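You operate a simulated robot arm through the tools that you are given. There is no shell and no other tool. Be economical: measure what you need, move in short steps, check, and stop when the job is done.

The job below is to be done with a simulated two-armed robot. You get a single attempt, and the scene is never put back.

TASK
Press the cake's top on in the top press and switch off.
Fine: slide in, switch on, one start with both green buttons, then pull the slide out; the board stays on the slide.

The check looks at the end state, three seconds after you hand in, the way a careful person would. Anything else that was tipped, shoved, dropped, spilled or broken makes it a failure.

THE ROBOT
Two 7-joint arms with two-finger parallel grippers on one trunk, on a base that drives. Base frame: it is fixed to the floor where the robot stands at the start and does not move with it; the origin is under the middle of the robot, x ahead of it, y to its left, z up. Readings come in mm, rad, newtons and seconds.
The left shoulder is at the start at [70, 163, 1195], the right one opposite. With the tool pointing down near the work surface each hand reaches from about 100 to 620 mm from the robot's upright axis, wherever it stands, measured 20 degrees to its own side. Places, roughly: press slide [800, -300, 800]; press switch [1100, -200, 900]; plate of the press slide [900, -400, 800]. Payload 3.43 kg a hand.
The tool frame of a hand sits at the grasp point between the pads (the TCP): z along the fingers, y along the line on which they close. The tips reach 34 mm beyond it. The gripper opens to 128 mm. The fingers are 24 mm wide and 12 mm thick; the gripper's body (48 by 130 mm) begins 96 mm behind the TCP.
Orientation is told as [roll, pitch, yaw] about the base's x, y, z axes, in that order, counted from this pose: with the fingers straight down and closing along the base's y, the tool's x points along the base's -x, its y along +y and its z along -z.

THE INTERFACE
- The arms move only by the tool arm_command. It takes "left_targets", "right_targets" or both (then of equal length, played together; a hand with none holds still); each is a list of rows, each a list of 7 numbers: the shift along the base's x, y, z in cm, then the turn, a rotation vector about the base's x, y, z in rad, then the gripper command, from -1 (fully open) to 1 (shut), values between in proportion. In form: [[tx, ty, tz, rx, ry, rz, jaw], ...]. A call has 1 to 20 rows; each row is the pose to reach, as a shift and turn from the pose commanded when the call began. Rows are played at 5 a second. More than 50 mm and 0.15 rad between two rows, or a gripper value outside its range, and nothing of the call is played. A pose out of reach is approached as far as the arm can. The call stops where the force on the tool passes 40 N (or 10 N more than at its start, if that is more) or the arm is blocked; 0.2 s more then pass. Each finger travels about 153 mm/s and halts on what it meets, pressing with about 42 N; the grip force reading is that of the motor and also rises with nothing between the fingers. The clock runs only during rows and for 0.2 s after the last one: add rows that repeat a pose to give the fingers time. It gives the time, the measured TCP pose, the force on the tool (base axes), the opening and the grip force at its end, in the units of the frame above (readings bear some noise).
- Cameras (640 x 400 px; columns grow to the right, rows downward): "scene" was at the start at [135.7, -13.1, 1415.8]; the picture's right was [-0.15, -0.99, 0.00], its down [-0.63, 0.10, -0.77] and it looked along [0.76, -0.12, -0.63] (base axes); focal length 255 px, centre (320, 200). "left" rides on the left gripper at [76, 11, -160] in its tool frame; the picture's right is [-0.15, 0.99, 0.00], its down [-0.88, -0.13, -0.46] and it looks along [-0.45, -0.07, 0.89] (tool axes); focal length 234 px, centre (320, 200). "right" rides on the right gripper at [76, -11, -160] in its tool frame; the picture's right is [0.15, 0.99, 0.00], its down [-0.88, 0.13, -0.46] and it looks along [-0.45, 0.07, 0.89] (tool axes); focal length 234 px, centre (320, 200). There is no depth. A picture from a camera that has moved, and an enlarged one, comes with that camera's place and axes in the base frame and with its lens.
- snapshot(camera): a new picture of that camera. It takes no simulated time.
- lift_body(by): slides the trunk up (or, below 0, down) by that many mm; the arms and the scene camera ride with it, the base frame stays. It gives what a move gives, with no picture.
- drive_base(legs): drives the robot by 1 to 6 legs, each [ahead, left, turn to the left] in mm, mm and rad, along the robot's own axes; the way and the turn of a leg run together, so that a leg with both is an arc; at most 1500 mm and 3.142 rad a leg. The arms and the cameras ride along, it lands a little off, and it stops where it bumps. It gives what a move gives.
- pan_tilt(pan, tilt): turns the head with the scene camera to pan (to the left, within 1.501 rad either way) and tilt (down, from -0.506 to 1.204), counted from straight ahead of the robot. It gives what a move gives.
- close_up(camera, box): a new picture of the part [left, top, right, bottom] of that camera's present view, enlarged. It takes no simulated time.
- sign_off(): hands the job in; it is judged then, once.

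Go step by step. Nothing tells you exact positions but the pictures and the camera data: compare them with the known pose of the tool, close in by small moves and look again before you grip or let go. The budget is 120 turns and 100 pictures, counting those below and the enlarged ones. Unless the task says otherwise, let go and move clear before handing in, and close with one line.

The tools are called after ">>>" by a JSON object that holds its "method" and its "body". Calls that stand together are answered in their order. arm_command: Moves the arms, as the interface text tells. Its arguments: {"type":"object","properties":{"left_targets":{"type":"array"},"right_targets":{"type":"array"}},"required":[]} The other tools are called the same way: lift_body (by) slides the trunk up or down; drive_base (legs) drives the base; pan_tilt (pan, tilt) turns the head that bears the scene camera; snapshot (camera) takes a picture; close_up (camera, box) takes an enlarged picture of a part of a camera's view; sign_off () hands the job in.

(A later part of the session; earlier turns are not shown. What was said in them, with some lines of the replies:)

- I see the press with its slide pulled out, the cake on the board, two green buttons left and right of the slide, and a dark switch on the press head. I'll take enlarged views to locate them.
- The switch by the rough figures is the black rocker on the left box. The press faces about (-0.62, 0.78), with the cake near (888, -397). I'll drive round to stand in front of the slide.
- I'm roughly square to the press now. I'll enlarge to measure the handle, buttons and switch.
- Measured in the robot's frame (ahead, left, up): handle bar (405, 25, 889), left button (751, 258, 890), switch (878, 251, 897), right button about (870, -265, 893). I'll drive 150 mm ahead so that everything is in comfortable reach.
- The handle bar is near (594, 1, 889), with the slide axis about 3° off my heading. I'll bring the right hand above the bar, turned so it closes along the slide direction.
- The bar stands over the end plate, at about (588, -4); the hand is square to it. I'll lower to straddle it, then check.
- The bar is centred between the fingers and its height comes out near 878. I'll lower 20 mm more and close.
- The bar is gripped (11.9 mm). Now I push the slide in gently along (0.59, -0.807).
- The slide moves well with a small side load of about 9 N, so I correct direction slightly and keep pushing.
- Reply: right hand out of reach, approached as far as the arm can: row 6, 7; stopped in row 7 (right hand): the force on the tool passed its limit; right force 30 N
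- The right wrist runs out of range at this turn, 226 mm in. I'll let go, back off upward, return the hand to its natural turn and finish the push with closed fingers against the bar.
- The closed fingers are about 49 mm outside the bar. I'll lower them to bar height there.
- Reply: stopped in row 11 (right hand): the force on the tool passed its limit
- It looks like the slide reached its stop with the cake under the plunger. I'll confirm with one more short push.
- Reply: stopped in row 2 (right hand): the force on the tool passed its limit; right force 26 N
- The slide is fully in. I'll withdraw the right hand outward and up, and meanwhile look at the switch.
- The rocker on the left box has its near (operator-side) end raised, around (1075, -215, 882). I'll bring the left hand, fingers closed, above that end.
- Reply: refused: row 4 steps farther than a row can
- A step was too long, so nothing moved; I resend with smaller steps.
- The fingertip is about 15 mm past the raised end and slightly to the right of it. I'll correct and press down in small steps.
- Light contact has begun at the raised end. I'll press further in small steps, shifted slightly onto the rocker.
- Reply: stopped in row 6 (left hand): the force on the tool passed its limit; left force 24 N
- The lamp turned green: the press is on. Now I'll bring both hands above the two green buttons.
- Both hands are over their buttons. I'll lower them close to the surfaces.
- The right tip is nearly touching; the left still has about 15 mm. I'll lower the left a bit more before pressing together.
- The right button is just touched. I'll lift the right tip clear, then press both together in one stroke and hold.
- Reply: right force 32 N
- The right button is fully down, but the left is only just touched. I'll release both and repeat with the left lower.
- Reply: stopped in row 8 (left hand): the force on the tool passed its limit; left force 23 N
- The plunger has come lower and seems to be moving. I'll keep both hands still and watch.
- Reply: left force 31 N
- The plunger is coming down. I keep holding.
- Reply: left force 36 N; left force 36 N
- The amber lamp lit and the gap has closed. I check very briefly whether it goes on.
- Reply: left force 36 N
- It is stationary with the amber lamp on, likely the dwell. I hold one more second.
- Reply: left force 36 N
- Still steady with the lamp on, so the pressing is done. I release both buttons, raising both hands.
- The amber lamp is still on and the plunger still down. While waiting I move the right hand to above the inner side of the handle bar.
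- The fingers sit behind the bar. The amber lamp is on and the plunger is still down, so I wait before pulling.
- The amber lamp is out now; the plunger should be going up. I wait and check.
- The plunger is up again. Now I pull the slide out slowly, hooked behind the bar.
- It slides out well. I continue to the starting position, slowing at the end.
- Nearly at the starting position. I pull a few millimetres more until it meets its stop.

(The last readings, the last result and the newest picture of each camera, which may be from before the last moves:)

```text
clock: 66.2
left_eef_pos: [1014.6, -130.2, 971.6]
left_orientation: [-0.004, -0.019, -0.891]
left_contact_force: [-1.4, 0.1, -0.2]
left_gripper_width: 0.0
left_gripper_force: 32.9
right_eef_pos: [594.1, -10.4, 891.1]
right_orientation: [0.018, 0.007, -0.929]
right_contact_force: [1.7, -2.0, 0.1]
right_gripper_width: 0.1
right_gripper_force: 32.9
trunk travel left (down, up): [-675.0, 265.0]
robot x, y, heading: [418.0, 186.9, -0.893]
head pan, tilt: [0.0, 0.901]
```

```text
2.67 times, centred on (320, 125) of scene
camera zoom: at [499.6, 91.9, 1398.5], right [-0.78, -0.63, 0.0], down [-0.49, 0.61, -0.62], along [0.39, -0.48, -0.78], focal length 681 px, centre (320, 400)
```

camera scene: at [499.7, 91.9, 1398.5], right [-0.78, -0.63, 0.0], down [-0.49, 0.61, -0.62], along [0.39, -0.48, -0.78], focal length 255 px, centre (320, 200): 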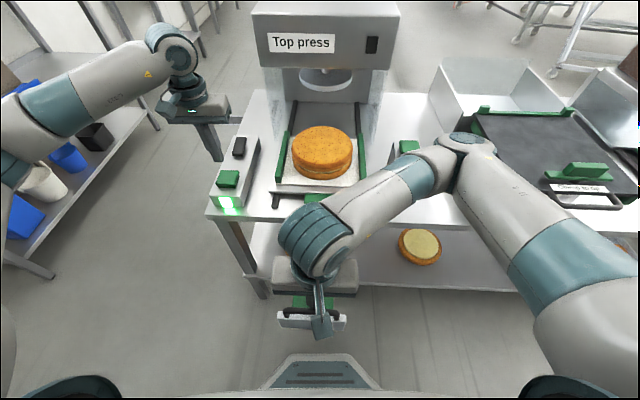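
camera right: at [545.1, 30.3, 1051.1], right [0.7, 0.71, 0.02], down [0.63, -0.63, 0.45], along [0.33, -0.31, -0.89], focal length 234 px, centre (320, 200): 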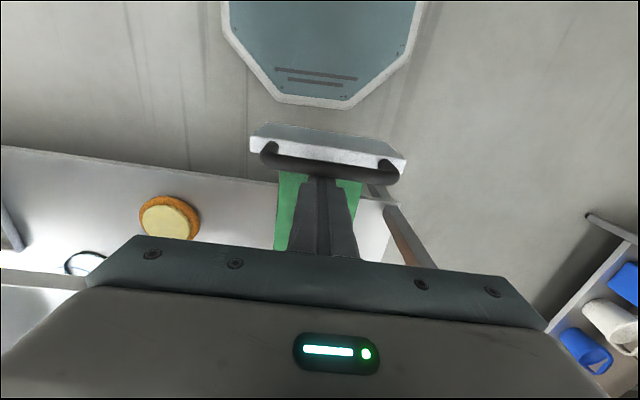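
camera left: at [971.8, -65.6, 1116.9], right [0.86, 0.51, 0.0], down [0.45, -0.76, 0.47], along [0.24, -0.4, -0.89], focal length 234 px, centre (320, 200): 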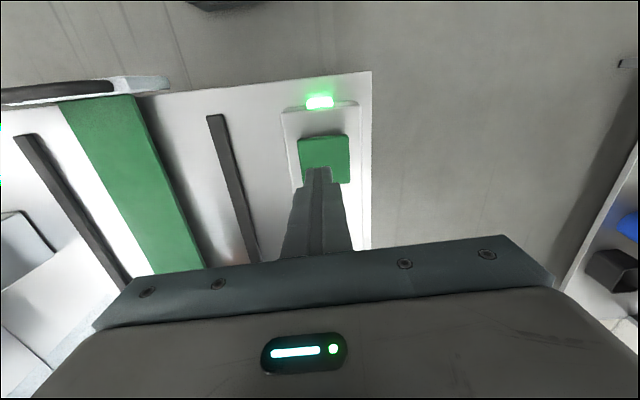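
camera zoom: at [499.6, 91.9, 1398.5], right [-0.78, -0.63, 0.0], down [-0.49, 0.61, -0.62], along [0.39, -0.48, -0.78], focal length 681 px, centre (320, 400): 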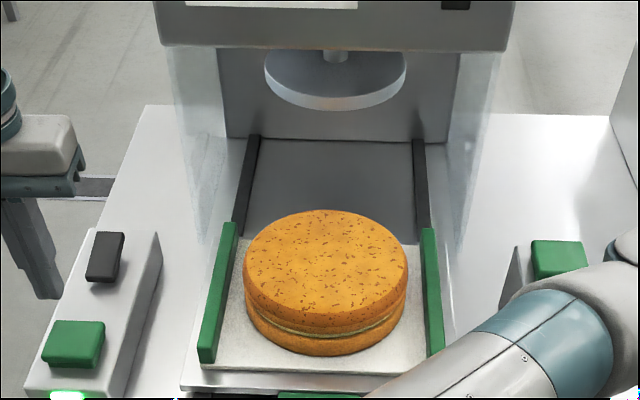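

The slide is fully out with the pressed cake on its board, cream line showing. I free the right hand from the handle and move the left hand above the far end of the rocker, to switch off.

>>> {"method": "arm_command", "body": {"left_targets": [[0, 0, 0, 0, 0, 0, 1], [2, -2.7, 0, 0, 0, 0, 1], [4, -5.4, 0, 0, 0, 0, 1], [6, -8.1, 0, 0, 0, 0, 1], [8, -10.8, 0, 0, 0, 0, 1], [9.2, -12.5, 0, 0, 0, 0, 1], [9.2, -12.5, 0, 0, 0, 0, 1]], "right_targets": [[0.6, -0.8, 0, 0, 0, 0, 1], [0.7, -1.0, 1, 0, 0, 0, 1], [0.7, -1.0, 4, 0, 0, 0, 1], [0.7, -1.0, 8, 0, 0, 0, 1], [0.7, -1.0, 12, 0, 0, 0, 1], [-1, -4, 15, 0, 0, 0, 1], [-3, -7, 17, 0, 0, 0, 1]]}}

>>> {"method": "snapshot", "body": {"camera": "scene"}}

>>> {"method": "close_up", "body": {"camera": "scene", "box": [200, 100, 290, 215]}}

>>> {"method": "snapshot", "body": {"camera": "left"}}

```text
clock: 67.8
left_eef_pos: [1107.4, -256.0, 972.9]
left_orientation: [-0.002, -0.021, -0.891]
left_contact_force: [-0.2, -0.5, 0.9]
left_gripper_width: 0.4
left_gripper_force: 33.0
right_eef_pos: [562.6, -84.4, 1062.8]
right_orientation: [0.017, 0.011, -0.928]
right_contact_force: [-0.7, -0.7, -0.1]
right_gripper_width: 0.0
right_gripper_force: 33.3
trunk travel left (down, up): [-675.0, 265.0]
robot x, y, heading: [420.1, 190.8, -0.89]
head pan, tilt: [0.0, 0.901]
```

```text
29 pictures are left
camera scene: at [498.2, 91.5, 1398.6], right [-0.78, -0.63, 0.0], down [-0.49, 0.61, -0.62], along [0.39, -0.48, -0.78], focal length 255 px, centre (320, 200)
```

scene: 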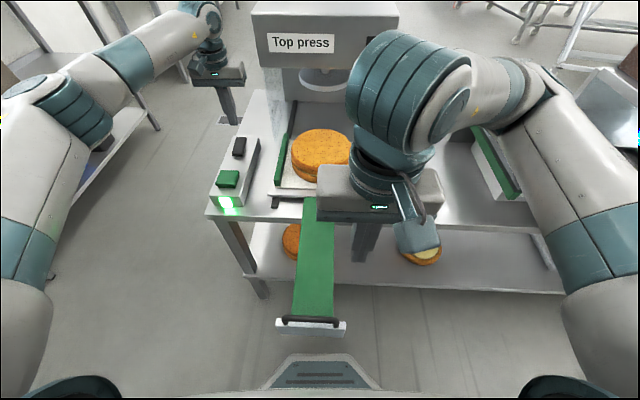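

```text
3.48 times, centred on (245, 158) of scene
camera zoom: at [498.2, 91.5, 1398.6], right [-0.78, -0.63, 0.0], down [-0.49, 0.61, -0.62], along [0.39, -0.48, -0.78], focal length 888 px, centre (581, 348)
```

zoom: 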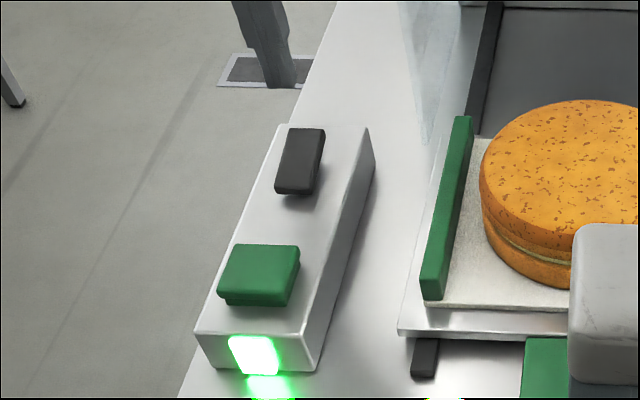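

```text
27 pictures are left
camera left: at [1065.9, -188.9, 1130.6], right [0.86, 0.51, 0.0], down [0.45, -0.76, 0.47], along [0.24, -0.41, -0.88], focal length 234 px, centre (320, 200)
```

left: 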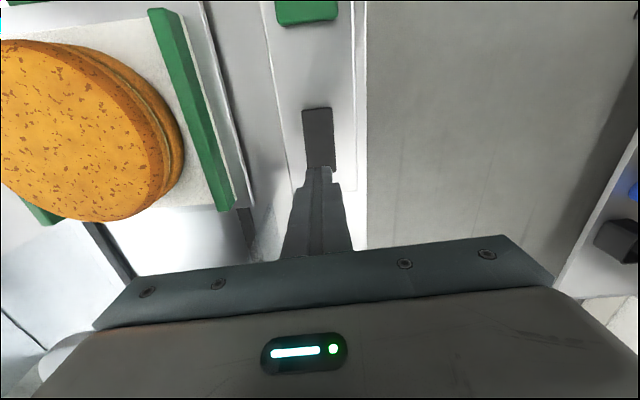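

The tip is over the far (now raised) end. I press down in small steps.

>>> {"method": "arm_command", "body": {"left_targets": [[0.3, -0.4, -1.5, 0, 0, 0, 1], [0.3, -0.4, -3.5, 0, 0, 0, 1], [0.3, -0.4, -4.2, 0, 0, 0, 1], [0.3, -0.4, -4.8, 0, 0, 0, 1], [0.3, -0.4, -5.3, 0, 0, 0, 1], [0.3, -0.4, -5.8, 0, 0, 0, 1], [0.3, -0.4, -6.3, 0, 0, 0, 1], [0.3, -0.4, -6.8, 0, 0, 0, 1], [0.3, -0.4, -7.3, 0, 0, 0, 1], [0.3, -0.4, -7.8, 0, 0, 0, 1]]}}

>>> {"method": "close_up", "body": {"camera": "scene", "box": [200, 100, 290, 215]}}

```text
clock: 69.9
left_eef_pos: [1112.3, -261.9, 906.4]
left_orientation: [-0.006, -0.036, -0.89]
left_contact_force: [-3.3, 1.7, 17.5]
left_gripper_width: 0.0
left_gripper_force: 33.4
right_eef_pos: [564.1, -84.4, 1061.9]
right_orientation: [0.018, 0.006, -0.93]
right_contact_force: [0.8, -1.2, 0.7]
right_gripper_width: 0.2
right_gripper_force: 33.2
trunk travel left (down, up): [-675.0, 265.0]
robot x, y, heading: [419.3, 191.9, -0.893]
head pan, tilt: [0.0, 0.901]
stopped in row 10 (left hand): the force on the tool passed its limit (the readings are from after the stop); the commanded pose is now the measured one
```

```text
3.48 times, centred on (245, 158) of scene
camera zoom: at [498.6, 92.4, 1398.5], right [-0.78, -0.63, 0.0], down [-0.49, 0.61, -0.62], along [0.39, -0.48, -0.78], focal length 888 px, centre (581, 348)
```

zoom: 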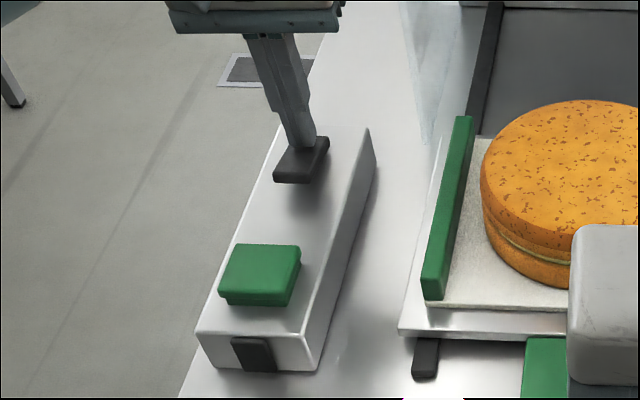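

The green lamp is out: the press is off. I raise and withdraw both hands.

>>> {"method": "arm_command", "body": {"left_targets": [[0, 0, 2, 0, 0, 0, 1], [0, 0, 6, 0, 0, 0, 1], [-1.5, 2, 10, 0, 0, 0, 1], [-4, 5.5, 12, 0, 0, 0, 1], [-6, 8.5, 15, 0, 0, 0, 1]], "right_targets": [[-1, -3, 0.5, 0, 0, 0, 1], [-2, -7, 1, 0, 0, 0, 1], [-4, -11, 2, 0, 0, 0, 1], [-6, -15, 3, 0, 0, 0, 1], [-7, -18, 3, 0, 0, 0, 1]]}}

>>> {"method": "snapshot", "body": {"camera": "scene"}}

```text
clock: 71.1
left_eef_pos: [1051.5, -175.3, 1053.5]
left_orientation: [-0.005, -0.033, -0.89]
left_contact_force: [0.1, 0.1, 0.3]
left_gripper_width: 0.2
left_gripper_force: 33.2
right_eef_pos: [492.4, -262.8, 1091.4]
right_orientation: [0.017, 0.007, -0.928]
right_contact_force: [-0.7, -0.1, 0.9]
right_gripper_width: 0.0
right_gripper_force: 32.9
trunk travel left (down, up): [-675.0, 265.0]
robot x, y, heading: [419.3, 188.0, -0.893]
head pan, tilt: [0.0, 0.901]
```

```text
25 pictures are left
camera scene: at [497.7, 92.5, 1398.7], right [-0.78, -0.63, 0.0], down [-0.49, 0.61, -0.62], along [0.39, -0.48, -0.78], focal length 255 px, centre (320, 200)
```

scene: 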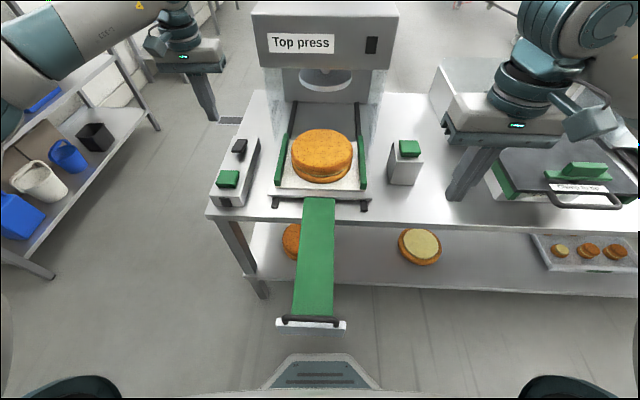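

The slide is out with the board and pressed cake on it, both lamps are dark, and both hands are clear. I hand in.

>>> {"method": "sign_off", "body": {}}

```text
The job is handed in.
```

The cake's top is pressed on, the slide is pulled out with the board still on it, and the press is switched off; it took two goes at the green buttons to start, because the left one was barely touched on the first.
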